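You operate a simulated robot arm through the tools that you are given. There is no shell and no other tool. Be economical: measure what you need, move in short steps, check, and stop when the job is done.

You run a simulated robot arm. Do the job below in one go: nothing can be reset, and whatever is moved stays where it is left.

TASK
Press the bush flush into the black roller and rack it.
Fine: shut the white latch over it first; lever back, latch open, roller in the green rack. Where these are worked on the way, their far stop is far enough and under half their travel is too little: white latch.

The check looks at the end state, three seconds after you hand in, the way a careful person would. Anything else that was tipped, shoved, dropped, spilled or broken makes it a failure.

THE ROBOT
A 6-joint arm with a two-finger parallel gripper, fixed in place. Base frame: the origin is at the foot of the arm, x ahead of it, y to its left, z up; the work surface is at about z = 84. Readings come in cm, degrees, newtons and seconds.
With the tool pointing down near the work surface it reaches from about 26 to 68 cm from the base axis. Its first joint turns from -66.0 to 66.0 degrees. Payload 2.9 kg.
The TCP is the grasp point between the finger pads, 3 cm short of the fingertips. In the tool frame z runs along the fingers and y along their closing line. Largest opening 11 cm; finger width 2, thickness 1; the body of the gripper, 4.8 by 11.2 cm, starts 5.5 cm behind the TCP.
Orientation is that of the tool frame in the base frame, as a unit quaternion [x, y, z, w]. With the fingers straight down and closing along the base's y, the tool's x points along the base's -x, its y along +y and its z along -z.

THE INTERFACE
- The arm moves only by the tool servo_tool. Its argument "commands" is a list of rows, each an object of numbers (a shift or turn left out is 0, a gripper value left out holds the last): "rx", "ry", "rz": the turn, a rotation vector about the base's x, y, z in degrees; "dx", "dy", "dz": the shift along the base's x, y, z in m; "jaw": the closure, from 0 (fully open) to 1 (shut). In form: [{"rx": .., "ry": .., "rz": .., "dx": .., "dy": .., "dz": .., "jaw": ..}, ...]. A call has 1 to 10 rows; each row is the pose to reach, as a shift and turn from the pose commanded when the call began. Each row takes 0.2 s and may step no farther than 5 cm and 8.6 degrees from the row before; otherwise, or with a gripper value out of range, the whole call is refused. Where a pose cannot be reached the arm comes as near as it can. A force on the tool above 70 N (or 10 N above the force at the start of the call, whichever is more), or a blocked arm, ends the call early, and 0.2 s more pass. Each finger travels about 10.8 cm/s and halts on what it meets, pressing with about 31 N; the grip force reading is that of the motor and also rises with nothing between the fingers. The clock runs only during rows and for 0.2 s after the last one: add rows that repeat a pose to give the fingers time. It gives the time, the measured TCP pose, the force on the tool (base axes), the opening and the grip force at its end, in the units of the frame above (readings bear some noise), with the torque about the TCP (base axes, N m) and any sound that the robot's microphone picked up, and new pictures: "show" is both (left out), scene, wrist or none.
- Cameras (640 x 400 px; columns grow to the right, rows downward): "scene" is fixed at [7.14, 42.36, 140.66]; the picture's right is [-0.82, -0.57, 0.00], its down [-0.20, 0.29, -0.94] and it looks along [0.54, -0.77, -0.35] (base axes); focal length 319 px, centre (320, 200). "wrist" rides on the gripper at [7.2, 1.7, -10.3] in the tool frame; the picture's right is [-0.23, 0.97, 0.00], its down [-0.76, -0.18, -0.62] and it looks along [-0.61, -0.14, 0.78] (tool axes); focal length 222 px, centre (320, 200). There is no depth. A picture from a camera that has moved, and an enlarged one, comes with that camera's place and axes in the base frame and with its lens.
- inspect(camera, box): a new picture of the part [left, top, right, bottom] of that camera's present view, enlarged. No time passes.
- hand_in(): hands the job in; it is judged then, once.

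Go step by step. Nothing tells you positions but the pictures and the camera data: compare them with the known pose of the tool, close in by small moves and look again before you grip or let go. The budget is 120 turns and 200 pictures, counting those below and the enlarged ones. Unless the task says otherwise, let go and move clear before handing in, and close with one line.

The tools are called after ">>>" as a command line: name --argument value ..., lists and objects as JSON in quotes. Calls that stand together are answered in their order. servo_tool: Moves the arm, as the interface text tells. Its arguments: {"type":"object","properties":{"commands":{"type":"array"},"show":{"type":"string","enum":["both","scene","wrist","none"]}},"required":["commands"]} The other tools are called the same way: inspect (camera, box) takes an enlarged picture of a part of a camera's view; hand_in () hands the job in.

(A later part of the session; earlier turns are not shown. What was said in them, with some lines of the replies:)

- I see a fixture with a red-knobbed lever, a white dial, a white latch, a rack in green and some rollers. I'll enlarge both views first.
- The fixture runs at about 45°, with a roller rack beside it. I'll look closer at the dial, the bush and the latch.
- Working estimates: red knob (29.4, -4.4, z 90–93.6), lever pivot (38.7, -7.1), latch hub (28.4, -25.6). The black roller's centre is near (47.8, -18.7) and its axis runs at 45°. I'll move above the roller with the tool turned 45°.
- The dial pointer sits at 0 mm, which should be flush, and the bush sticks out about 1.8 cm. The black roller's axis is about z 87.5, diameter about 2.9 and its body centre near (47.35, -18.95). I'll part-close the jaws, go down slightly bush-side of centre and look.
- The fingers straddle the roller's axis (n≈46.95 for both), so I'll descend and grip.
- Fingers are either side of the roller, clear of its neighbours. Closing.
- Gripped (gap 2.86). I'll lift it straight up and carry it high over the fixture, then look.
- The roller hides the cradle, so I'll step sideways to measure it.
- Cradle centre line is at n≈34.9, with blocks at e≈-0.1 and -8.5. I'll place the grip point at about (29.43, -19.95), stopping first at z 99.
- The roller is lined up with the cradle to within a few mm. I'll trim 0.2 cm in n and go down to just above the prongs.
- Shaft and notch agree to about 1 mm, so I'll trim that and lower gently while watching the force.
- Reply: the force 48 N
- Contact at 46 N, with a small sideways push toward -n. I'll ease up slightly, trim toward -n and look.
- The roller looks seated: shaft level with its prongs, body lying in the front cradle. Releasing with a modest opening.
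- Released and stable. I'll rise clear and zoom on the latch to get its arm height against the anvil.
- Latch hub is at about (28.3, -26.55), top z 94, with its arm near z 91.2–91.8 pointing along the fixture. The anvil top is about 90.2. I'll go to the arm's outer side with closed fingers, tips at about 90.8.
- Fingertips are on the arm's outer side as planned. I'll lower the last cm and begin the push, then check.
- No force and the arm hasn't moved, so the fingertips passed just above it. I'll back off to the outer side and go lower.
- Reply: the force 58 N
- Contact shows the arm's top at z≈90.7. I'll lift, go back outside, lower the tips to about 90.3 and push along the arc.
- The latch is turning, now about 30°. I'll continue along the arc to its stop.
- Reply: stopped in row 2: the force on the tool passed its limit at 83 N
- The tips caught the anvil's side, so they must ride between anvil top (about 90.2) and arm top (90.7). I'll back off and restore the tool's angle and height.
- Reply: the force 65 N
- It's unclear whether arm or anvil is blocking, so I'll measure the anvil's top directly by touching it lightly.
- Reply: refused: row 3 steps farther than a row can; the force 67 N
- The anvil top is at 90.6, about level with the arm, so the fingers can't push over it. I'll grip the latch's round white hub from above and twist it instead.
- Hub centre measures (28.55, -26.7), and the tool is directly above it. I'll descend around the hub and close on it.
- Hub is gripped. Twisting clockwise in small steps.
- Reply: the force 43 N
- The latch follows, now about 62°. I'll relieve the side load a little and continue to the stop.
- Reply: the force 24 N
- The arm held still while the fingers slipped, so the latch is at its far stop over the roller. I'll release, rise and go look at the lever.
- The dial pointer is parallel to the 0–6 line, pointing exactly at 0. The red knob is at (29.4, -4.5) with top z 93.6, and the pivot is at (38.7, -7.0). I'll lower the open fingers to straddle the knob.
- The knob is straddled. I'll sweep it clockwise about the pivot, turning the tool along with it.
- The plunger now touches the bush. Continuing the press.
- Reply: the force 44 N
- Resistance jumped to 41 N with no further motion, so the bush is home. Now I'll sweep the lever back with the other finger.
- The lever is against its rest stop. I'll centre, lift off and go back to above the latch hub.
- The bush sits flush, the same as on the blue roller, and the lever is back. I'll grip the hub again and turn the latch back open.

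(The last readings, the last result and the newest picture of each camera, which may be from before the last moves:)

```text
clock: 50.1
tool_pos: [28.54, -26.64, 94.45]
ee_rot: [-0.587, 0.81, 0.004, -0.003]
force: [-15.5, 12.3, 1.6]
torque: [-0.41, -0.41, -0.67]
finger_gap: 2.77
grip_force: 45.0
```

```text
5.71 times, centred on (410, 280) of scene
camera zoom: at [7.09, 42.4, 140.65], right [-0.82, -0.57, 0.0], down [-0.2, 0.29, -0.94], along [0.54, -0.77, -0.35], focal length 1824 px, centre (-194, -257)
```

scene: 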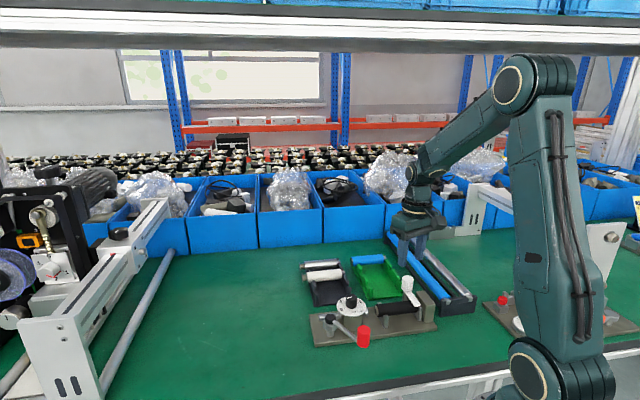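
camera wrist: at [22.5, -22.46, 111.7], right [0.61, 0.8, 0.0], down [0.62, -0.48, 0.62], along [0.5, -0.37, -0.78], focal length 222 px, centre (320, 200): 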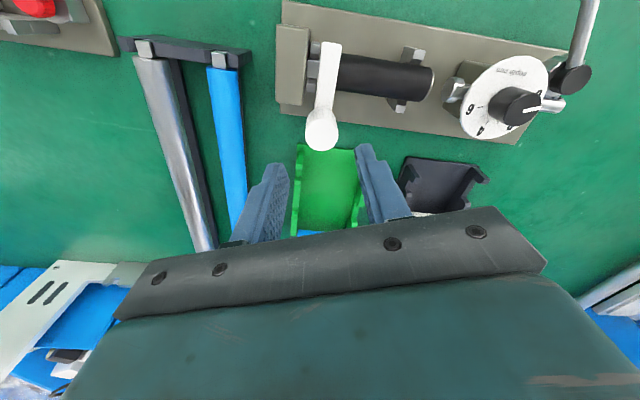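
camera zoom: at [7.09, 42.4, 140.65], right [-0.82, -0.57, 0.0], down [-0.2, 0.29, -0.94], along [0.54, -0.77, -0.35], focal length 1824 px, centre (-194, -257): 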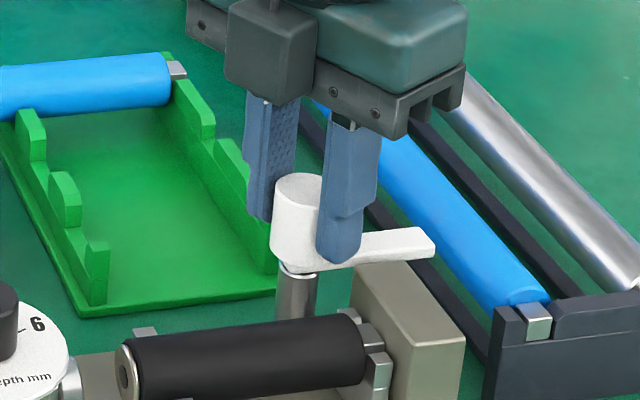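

The latch is back at its open stop. I'll release, rise and turn to 45° for a measuring view of the green rack.

>>> servo_tool --commands '[{"jaw": 0.6}, {"jaw": 0.55}, {"dz": 0.04}, {"dz": 0.08, "rz": -5}, {"dz": 0.12, "rz": -10}, {"dz": 0.15, "rz": -15, "dx": 0.01}, {"dz": 0.17, "rz": -20, "dx": 0.02, "dy": -0.01}, {"dz": 0.17, "rz": -27, "dx": 0.03, "dy": -0.02}, {"dz": 0.17, "rz": -27, "dx": 0.04, "dy": -0.04}, {"dz": 0.17, "rz": -27, "dx": 0.04, "dy": -0.04}]' --show "wrist"

>>> inspect --camera "wrist" --box '[180, 20, 380, 200]'

>>> inspect --camera "scene" --box '[335, 240, 455, 335]'

```text
clock: 52.3
tool_pos: [32.7, -30.67, 111.59]
ee_rot: [-0.382, 0.924, 0.003, -0.002]
force: [-0.1, -0.5, -0.9]
torque: [0.0, 0.0, 0.0]
finger_gap: 4.96
grip_force: 0.2
camera wrist: at [26.53, -34.57, 121.96], right [-0.53, 0.85, 0.0], down [0.67, 0.41, 0.62], along [0.53, 0.33, -0.78], focal length 222 px, centre (320, 200)
```

wrist: 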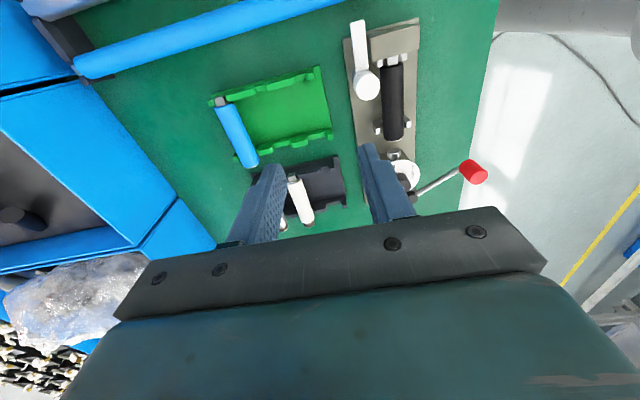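

```text
2.22 times, centred on (280, 110) of wrist
camera zoom: at [26.53, -34.57, 121.96], right [-0.53, 0.85, 0.0], down [0.67, 0.41, 0.62], along [0.53, 0.33, -0.78], focal length 494 px, centre (409, 400)
```

zoom: 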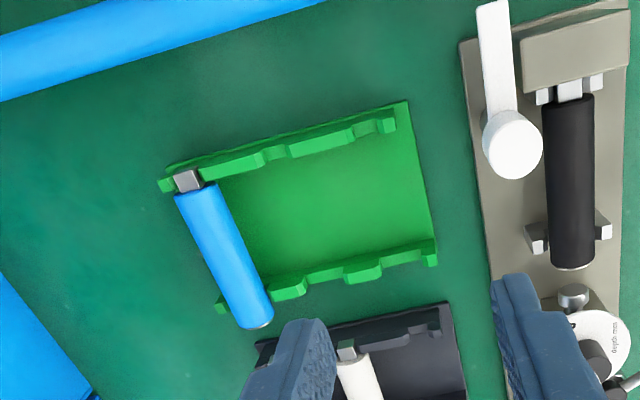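

```text
4.21 times, centred on (395, 288) of scene
camera zoom: at [7.14, 42.36, 140.66], right [-0.82, -0.57, 0.0], down [-0.2, 0.29, -0.94], along [0.54, -0.77, -0.35], focal length 1344 px, centre (4, -168)
```

zoom: 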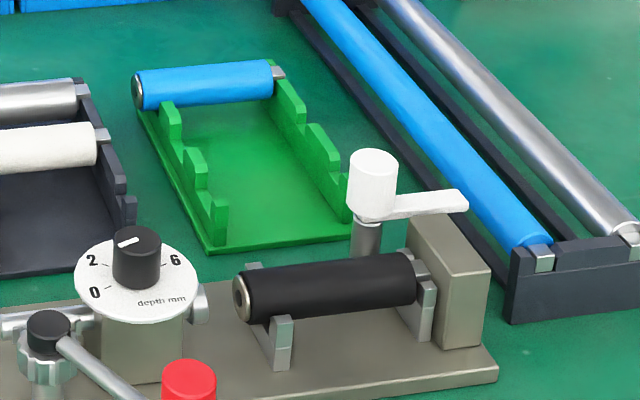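

>>> inspect --camera "wrist" --box '[200, 55, 345, 175]'

>>> inspect --camera "scene" --box '[360, 245, 430, 305]'

```text
3.33 times, centred on (272, 115) of wrist
camera zoom: at [26.53, -34.57, 121.96], right [-0.53, 0.85, 0.0], down [0.67, 0.41, 0.62], along [0.53, 0.33, -0.78], focal length 740 px, centre (478, 483)
```

zoom: 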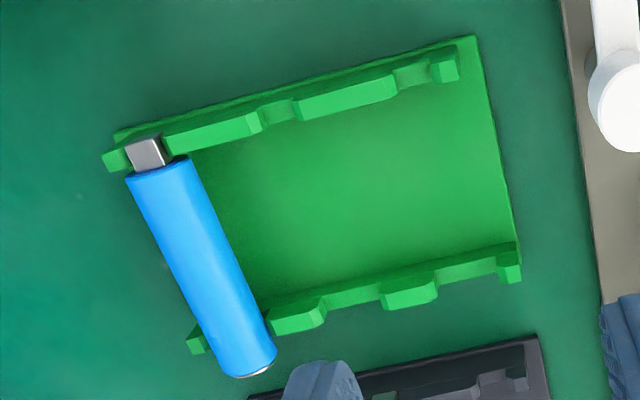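

```text
6.67 times, centred on (395, 275) of scene
camera zoom: at [7.14, 42.36, 140.66], right [-0.82, -0.57, 0.0], down [-0.2, 0.29, -0.94], along [0.54, -0.77, -0.35], focal length 2128 px, centre (-180, -300)
```

zoom: 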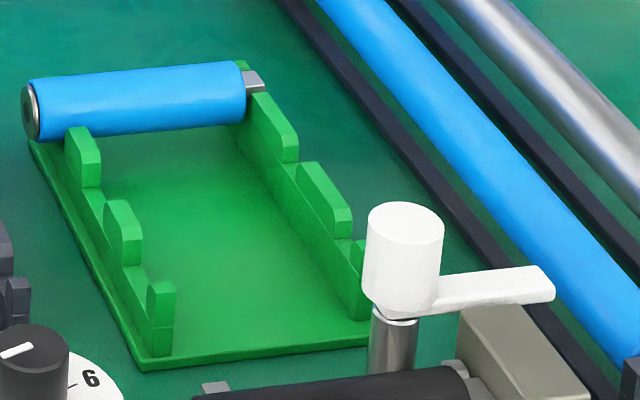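

Green rack slot 3 (nearest the fixture) has its notch centres at about (33.06, -33.56) and (39.17, -27.22), turned about 46°. Next I'll go back over the roller in the fixture to pick it up.

>>> servo_tool --commands '[{"dx": -0.01, "dy": 0.036}, {"dx": -0.02, "dy": 0.072}, {"dx": -0.0325, "dy": 0.107}, {"dx": -0.0325, "dy": 0.107, "dz": -0.04}, {"dx": -0.0325, "dy": 0.107, "dz": -0.08}, {"dx": -0.0325, "dy": 0.107, "dz": -0.11}, {"dx": -0.0325, "dy": 0.107, "dz": -0.11}]' --show "none"

>>> inspect --camera "wrist" --box '[220, 0, 420, 220]'

```text
clock: 53.9
tool_pos: [29.51, -20.0, 100.52]
ee_rot: [-0.383, 0.924, 0.002, -0.001]
force: [-0.1, 0.6, 0.5]
torque: [0.02, -0.01, 0.02]
finger_gap: 4.93
grip_force: 0.1
```

```text
1.82 times, centred on (320, 110) of wrist
camera zoom: at [23.25, -23.94, 110.82], right [-0.53, 0.85, 0.0], down [0.67, 0.41, 0.62], along [0.53, 0.33, -0.78], focal length 404 px, centre (320, 364)
```

zoom: 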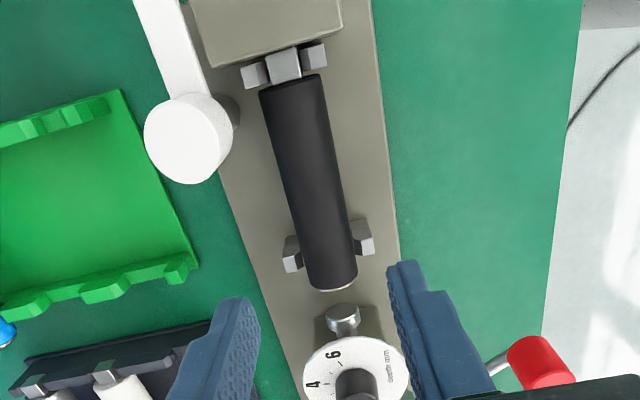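

Still centred on the roller, which slid about 0.3 cm toward the anvil. I'll shift to match, descend and grip.

>>> servo_tool --commands '[{"dx": -0.0021, "dy": -0.0021, "dz": -0.03, "jaw": 0.56}, {"dx": -0.0021, "dy": -0.0021, "dz": -0.06}, {"dx": -0.0021, "dy": -0.0021, "dz": -0.09}, {"dx": -0.0021, "dy": -0.0021, "dz": -0.109}, {"dx": -0.0021, "dy": -0.0021, "dz": -0.109}]' --show "none"

>>> inspect --camera "scene" --box '[360, 260, 450, 340]'

```text
clock: 55.1
tool_pos: [29.24, -20.37, 89.53]
ee_rot: [-0.382, 0.924, 0.002, -0.001]
force: [0.5, -0.7, 0.2]
torque: [-0.01, 0.0, 0.02]
finger_gap: 4.83
grip_force: 0.1
```

```text
5.00 times, centred on (405, 300) of scene
camera zoom: at [7.14, 42.36, 140.66], right [-0.82, -0.57, 0.0], down [-0.2, 0.29, -0.94], along [0.54, -0.77, -0.35], focal length 1596 px, centre (-105, -300)
```

zoom: 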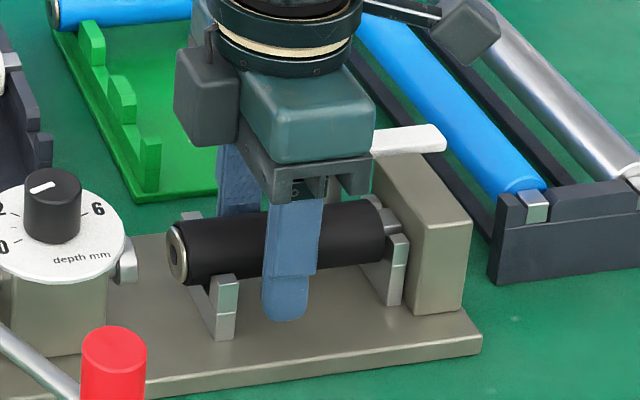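

>>> servo_tool --commands '[{"jaw": 0.75}, {"jaw": 1}, {"jaw": 1}, {"dz": 0.01, "jaw": 1}, {"dz": 0.04, "jaw": 1}, {"dz": 0.08, "jaw": 1}, {"dz": 0.12, "jaw": 1}, {"dz": 0.14, "jaw": 1}, {"dz": 0.14, "jaw": 1}]'

>>> inspect --camera "scene" --box '[360, 230, 450, 340]'

```text
clock: 57.1
tool_pos: [29.17, -20.35, 103.93]
ee_rot: [-0.382, 0.924, 0.002, -0.001]
force: [0.0, 0.2, -3.2]
torque: [-0.01, -0.02, 0.02]
finger_gap: 2.89
grip_force: 30.7
camera wrist: at [22.88, -24.25, 114.24], right [-0.53, 0.85, 0.0], down [0.67, 0.41, 0.62], along [0.53, 0.33, -0.78], focal length 222 px, centre (320, 200)
```

scene: 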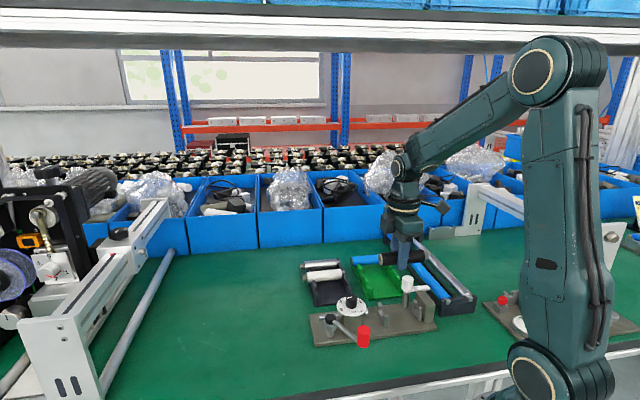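
wrist: 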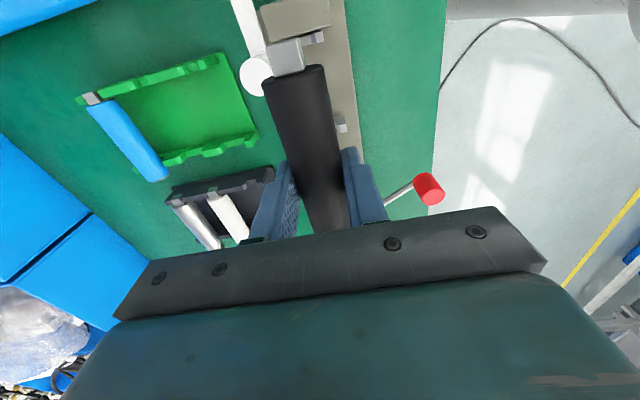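

```text
3.64 times, centred on (405, 285) of scene
camera zoom: at [7.14, 42.36, 140.66], right [-0.82, -0.57, 0.0], down [-0.2, 0.29, -0.94], along [0.54, -0.77, -0.35], focal length 1160 px, centre (11, -109)
```

zoom: 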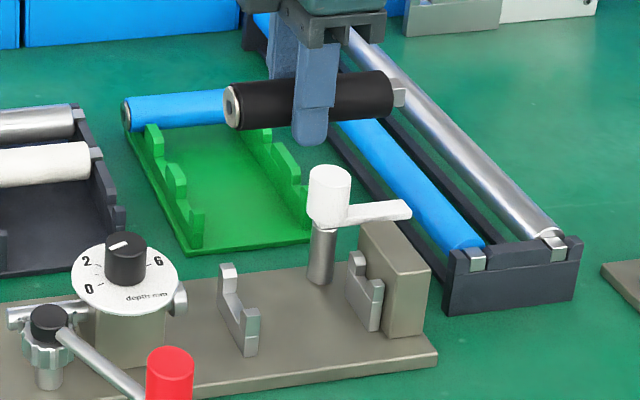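

The bush is flush and the roller is in hand. Carrying it high over to green rack slot 3.

>>> servo_tool --commands '[{"dx": 0.028, "dy": -0.028}, {"dx": 0.056, "dy": -0.056, "rz": 0.5}, {"dx": 0.0845, "dy": -0.085, "rz": 1}, {"dx": 0.0845, "dy": -0.085, "dz": -0.03, "rz": 1}, {"dx": 0.0845, "dy": -0.085, "dz": -0.06, "rz": 1}, {"dx": 0.0845, "dy": -0.085, "dz": -0.09, "rz": 1}, {"dx": 0.0845, "dy": -0.085, "dz": -0.09, "rz": 1}]' --show "wrist"

>>> inspect --camera "wrist" --box '[220, 0, 420, 220]'

>>> inspect --camera "scene" --box '[340, 230, 430, 320]'

```text
clock: 58.7
tool_pos: [37.45, -28.67, 94.6]
ee_rot: [-0.391, 0.921, 0.003, -0.002]
force: [0.2, 0.4, -1.8]
torque: [-0.03, 0.03, 0.01]
finger_gap: 2.87
grip_force: 31.4
camera wrist: at [31.33, -32.81, 105.05], right [-0.54, 0.84, 0.0], down [0.66, 0.42, 0.62], along [0.52, 0.34, -0.78], focal length 222 px, centre (320, 200)
```

wrist: 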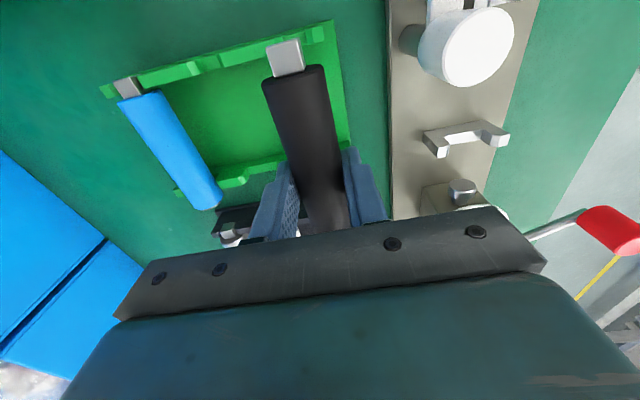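

```text
1.82 times, centred on (320, 110) of wrist
camera zoom: at [31.33, -32.81, 105.05], right [-0.54, 0.84, 0.0], down [0.66, 0.42, 0.62], along [0.52, 0.34, -0.78], focal length 404 px, centre (320, 364)
```

zoom: 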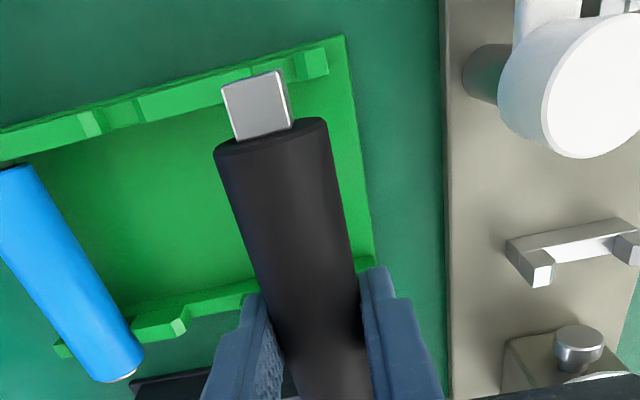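

```text
4.44 times, centred on (385, 275) of scene
camera zoom: at [7.14, 42.36, 140.66], right [-0.82, -0.57, 0.0], down [-0.2, 0.29, -0.94], along [0.54, -0.77, -0.35], focal length 1418 px, centre (31, -133)
```

zoom: 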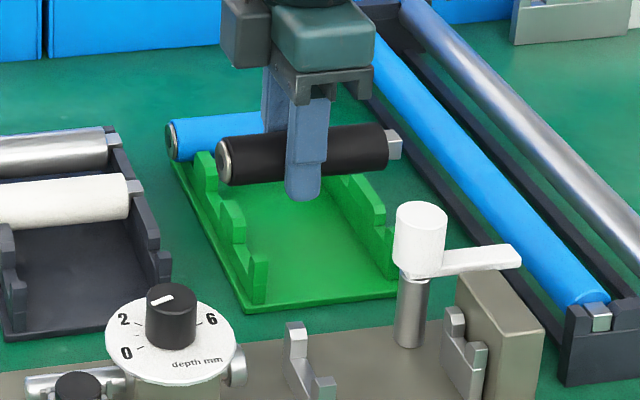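

>>> servo_tool --commands '[{"dx": 0.0006, "dy": -0.002, "dz": -0.02}, {"dx": 0.0006, "dy": -0.002, "dz": -0.041}, {"dx": 0.0006, "dy": -0.002, "dz": -0.041}]' --show "none"

>>> inspect --camera "wrist" --box '[240, 0, 380, 160]'

>>> inspect --camera "scene" --box '[350, 250, 420, 320]'

```text
clock: 59.5
tool_pos: [37.59, -28.93, 90.55]
ee_rot: [-0.39, 0.921, 0.003, -0.002]
force: [-0.9, -0.1, -1.9]
torque: [-0.02, 0.03, -0.02]
finger_gap: 2.85
grip_force: 31.1
```

```text
2.50 times, centred on (310, 80) of wrist
camera zoom: at [31.44, -32.91, 100.94], right [-0.54, 0.84, 0.0], down [0.66, 0.42, 0.62], along [0.52, 0.34, -0.78], focal length 555 px, centre (345, 500)
```

zoom: 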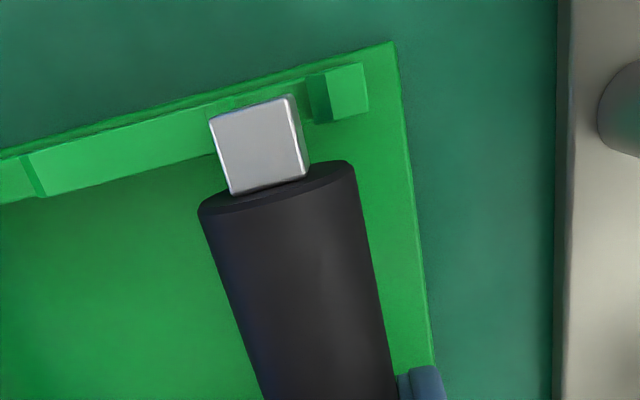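

```text
5.71 times, centred on (385, 285) of scene
camera zoom: at [7.14, 42.36, 140.66], right [-0.82, -0.57, 0.0], down [-0.2, 0.29, -0.94], along [0.54, -0.77, -0.35], focal length 1824 px, centre (-51, -286)
```

zoom: 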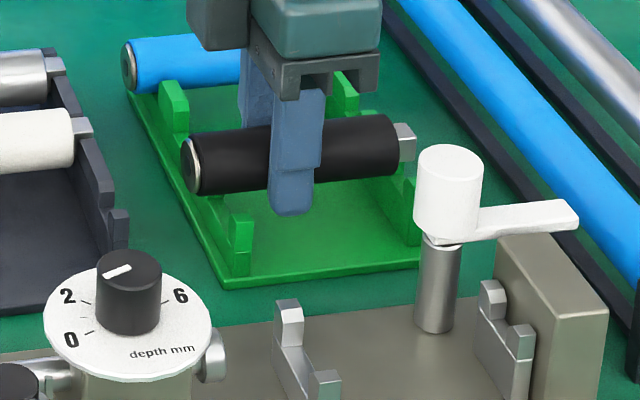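

Alignment agrees within about 1 mm. I'll lower gradually, checking the force.

>>> servo_tool --commands '[{"dx": -0.0005, "dy": 0.0005, "dz": -0.007}, {"dx": -0.0005, "dy": 0.0005, "dz": -0.013}, {"dx": -0.0005, "dy": 0.0005, "dz": -0.015}, {"dx": -0.0005, "dy": 0.0005, "dz": -0.015}]' --show "none"

>>> inspect --camera "wrist" --box '[240, 0, 380, 160]'

>>> inspect --camera "scene" --box '[350, 250, 420, 320]'

```text
clock: 60.5
tool_pos: [37.72, -28.79, 89.1]
ee_rot: [-0.389, 0.921, 0.003, -0.002]
force: [-3.0, 5.6, 2.2]
torque: [-0.11, 0.2, -0.41]
finger_gap: 2.84
grip_force: 31.2
```

```text
2.50 times, centred on (310, 80) of wrist
camera zoom: at [31.49, -32.85, 99.4], right [-0.54, 0.84, 0.01], down [0.66, 0.42, 0.62], along [0.52, 0.34, -0.78], focal length 555 px, centre (345, 500)
```

zoom: 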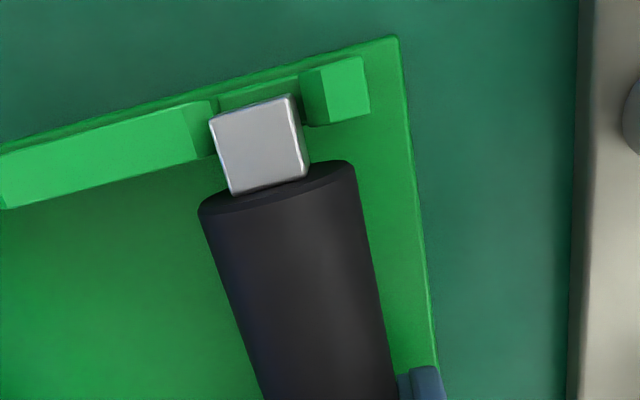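

```text
5.71 times, centred on (385, 285) of scene
camera zoom: at [7.13, 42.38, 140.66], right [-0.82, -0.57, 0.0], down [-0.2, 0.29, -0.94], along [0.54, -0.77, -0.35], focal length 1824 px, centre (-51, -286)
```

zoom: 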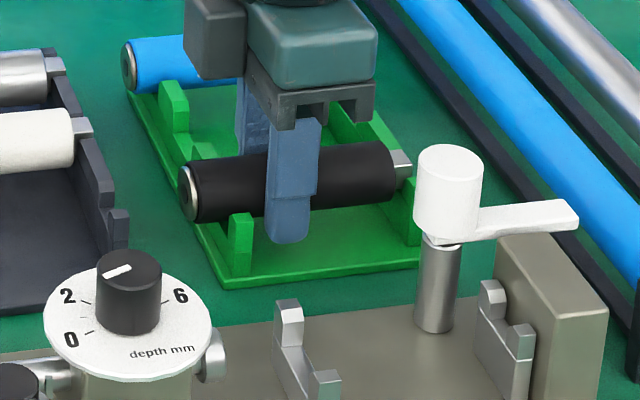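

>>> servo_tool --commands '[{"dx": -0.0008, "dy": 0.0008, "dz": 0.0}, {"dx": -0.0008, "dy": 0.0008, "dz": -0.003}, {"dx": -0.0008, "dy": 0.0008, "dz": -0.003}]' --show "none"

```text
clock: 61.3
tool_pos: [37.59, -28.78, 88.66]
ee_rot: [-0.39, 0.921, 0.001, -0.002]
force: [0.9, 1.7, 7.0]
torque: [-0.14, 0.14, -0.18]
finger_gap: 2.86
grip_force: 31.6
```

>>> servo_tool --commands '[{"dx": -0.0002, "dy": 0.0002, "dz": -0.002}, {"dx": -0.0002, "dy": 0.0002, "dz": -0.002}]' --show "none"

>>> inspect --camera "wrist" --box '[240, 0, 380, 160]'

>>> inspect --camera "scene" --box '[350, 250, 420, 320]'

```text
clock: 61.9
tool_pos: [37.64, -28.85, 88.7]
ee_rot: [-0.389, 0.921, 0.0, -0.001]
force: [-6.3, 5.2, 37.6]
torque: [0.07, 0.24, -0.27]
finger_gap: 2.87
grip_force: 31.5
```

```text
2.50 times, centred on (310, 80) of wrist
camera zoom: at [31.41, -32.82, 99.12], right [-0.54, 0.84, 0.0], down [0.66, 0.42, 0.62], along [0.52, 0.34, -0.78], focal length 555 px, centre (345, 500)
```

zoom: 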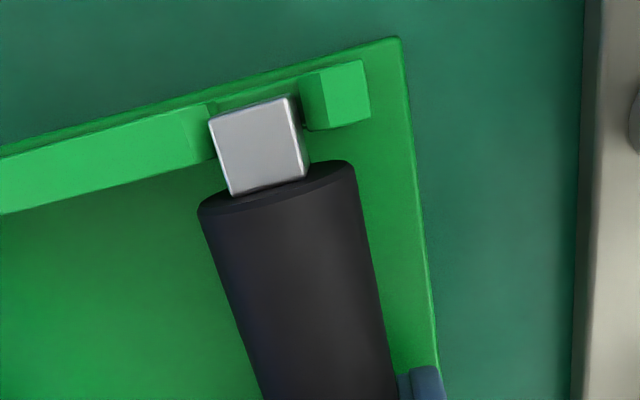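

```text
5.71 times, centred on (385, 285) of scene
camera zoom: at [7.08, 42.4, 140.65], right [-0.82, -0.57, 0.0], down [-0.2, 0.29, -0.94], along [0.54, -0.77, -0.35], focal length 1824 px, centre (-51, -286)
```

zoom: 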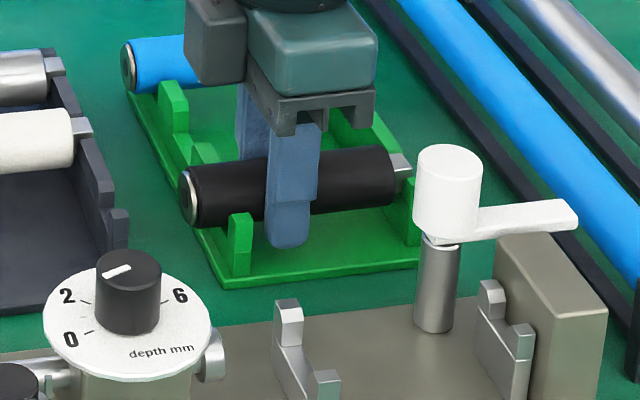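

Seated at the expected height, with 38 N of upward contact. I'll ease up, release and look before rising.

>>> servo_tool --commands '[{"dz": 0.002}, {"dz": 0.002, "jaw": 0.7}, {"dz": 0.002, "jaw": 0.56}, {"dz": 0.002, "jaw": 0.56}]' --show "none"

>>> inspect --camera "scene" --box '[350, 250, 420, 320]'

>>> servo_tool --commands '[{"dz": 0.03}, {"dz": 0.07}, {"dz": 0.11}, {"dz": 0.15}, {"dz": 0.19}, {"dz": 0.19}]'

>>> inspect --camera "scene" --box '[300, 245, 450, 350]'

>>> inspect --camera "wrist" --box '[200, 20, 400, 200]'

```text
clock: 62.9
tool_pos: [37.64, -28.67, 88.64]
ee_rot: [-0.39, 0.921, 0.002, -0.002]
force: [0.8, 0.8, -0.3]
torque: [-0.01, 0.01, -0.03]
finger_gap: 4.88
grip_force: 0.0
```

```text
5.71 times, centred on (385, 285) of scene
camera zoom: at [7.14, 42.36, 140.66], right [-0.82, -0.57, 0.0], down [-0.2, 0.29, -0.94], along [0.54, -0.77, -0.35], focal length 1824 px, centre (-51, -286)
```

zoom: 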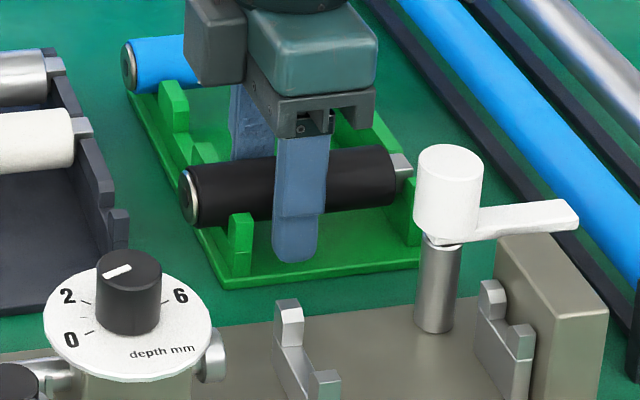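

```text
clock: 64.3
tool_pos: [37.71, -29.02, 107.92]
ee_rot: [-0.39, 0.921, 0.003, -0.003]
force: [-0.5, 0.0, -0.7]
torque: [0.01, -0.03, 0.02]
finger_gap: 4.86
grip_force: 0.0
camera wrist: at [31.59, -33.01, 118.18], right [-0.54, 0.84, 0.0], down [0.66, 0.42, 0.62], along [0.52, 0.34, -0.78], focal length 222 px, centre (320, 200)
```

scene: 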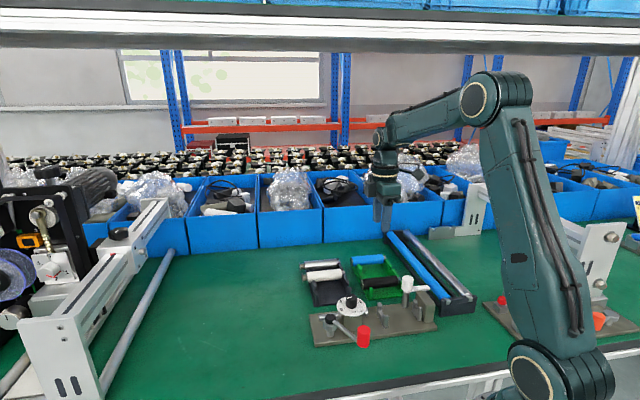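
wrist: 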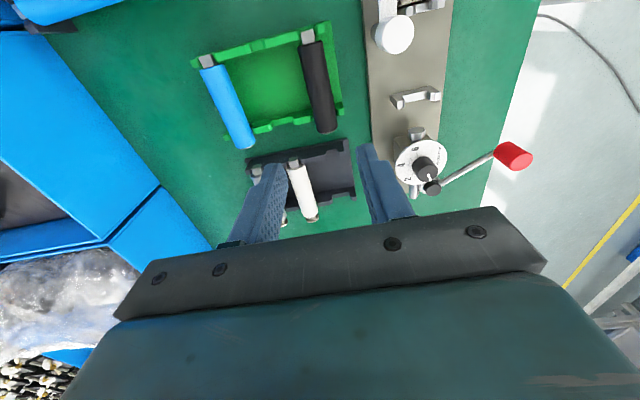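

```text
3.81 times, centred on (375, 298) of scene
camera zoom: at [7.14, 42.36, 140.66], right [-0.82, -0.57, 0.0], down [-0.2, 0.29, -0.94], along [0.54, -0.77, -0.35], focal length 1216 px, centre (110, -171)
```

zoom: 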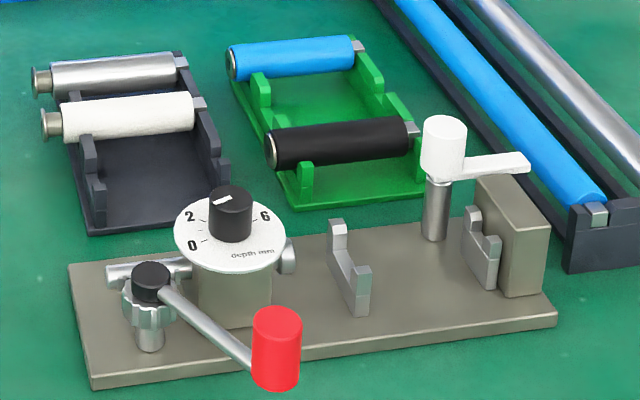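

```text
2.22 times, centred on (300, 110) of wrist
camera zoom: at [31.59, -33.01, 118.18], right [-0.54, 0.84, 0.0], down [0.66, 0.42, 0.62], along [0.52, 0.34, -0.78], focal length 494 px, centre (364, 400)
```

zoom: 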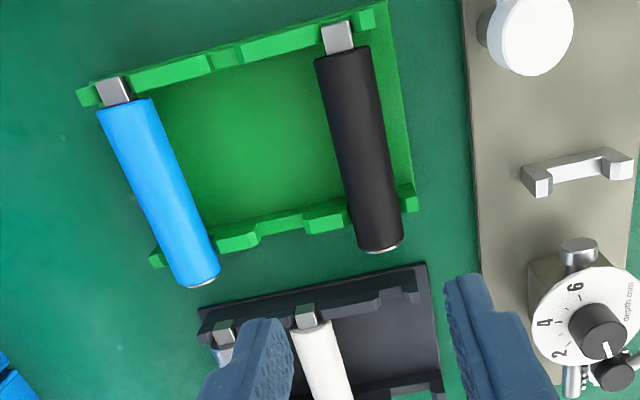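

The black roller sits in the green rack with its bush flush like the blue one. The lever is back, the latch is open and nothing else moved, so I'm handing in.

>>> hand_in

```text
The job is handed in.
```

The bush is pressed flush into the black roller, and the roller is in the green rack's slot nearest the fixture. The latch was shut to its stop before pressing; it is open again, the lever is back at rest, and the arm is clear.
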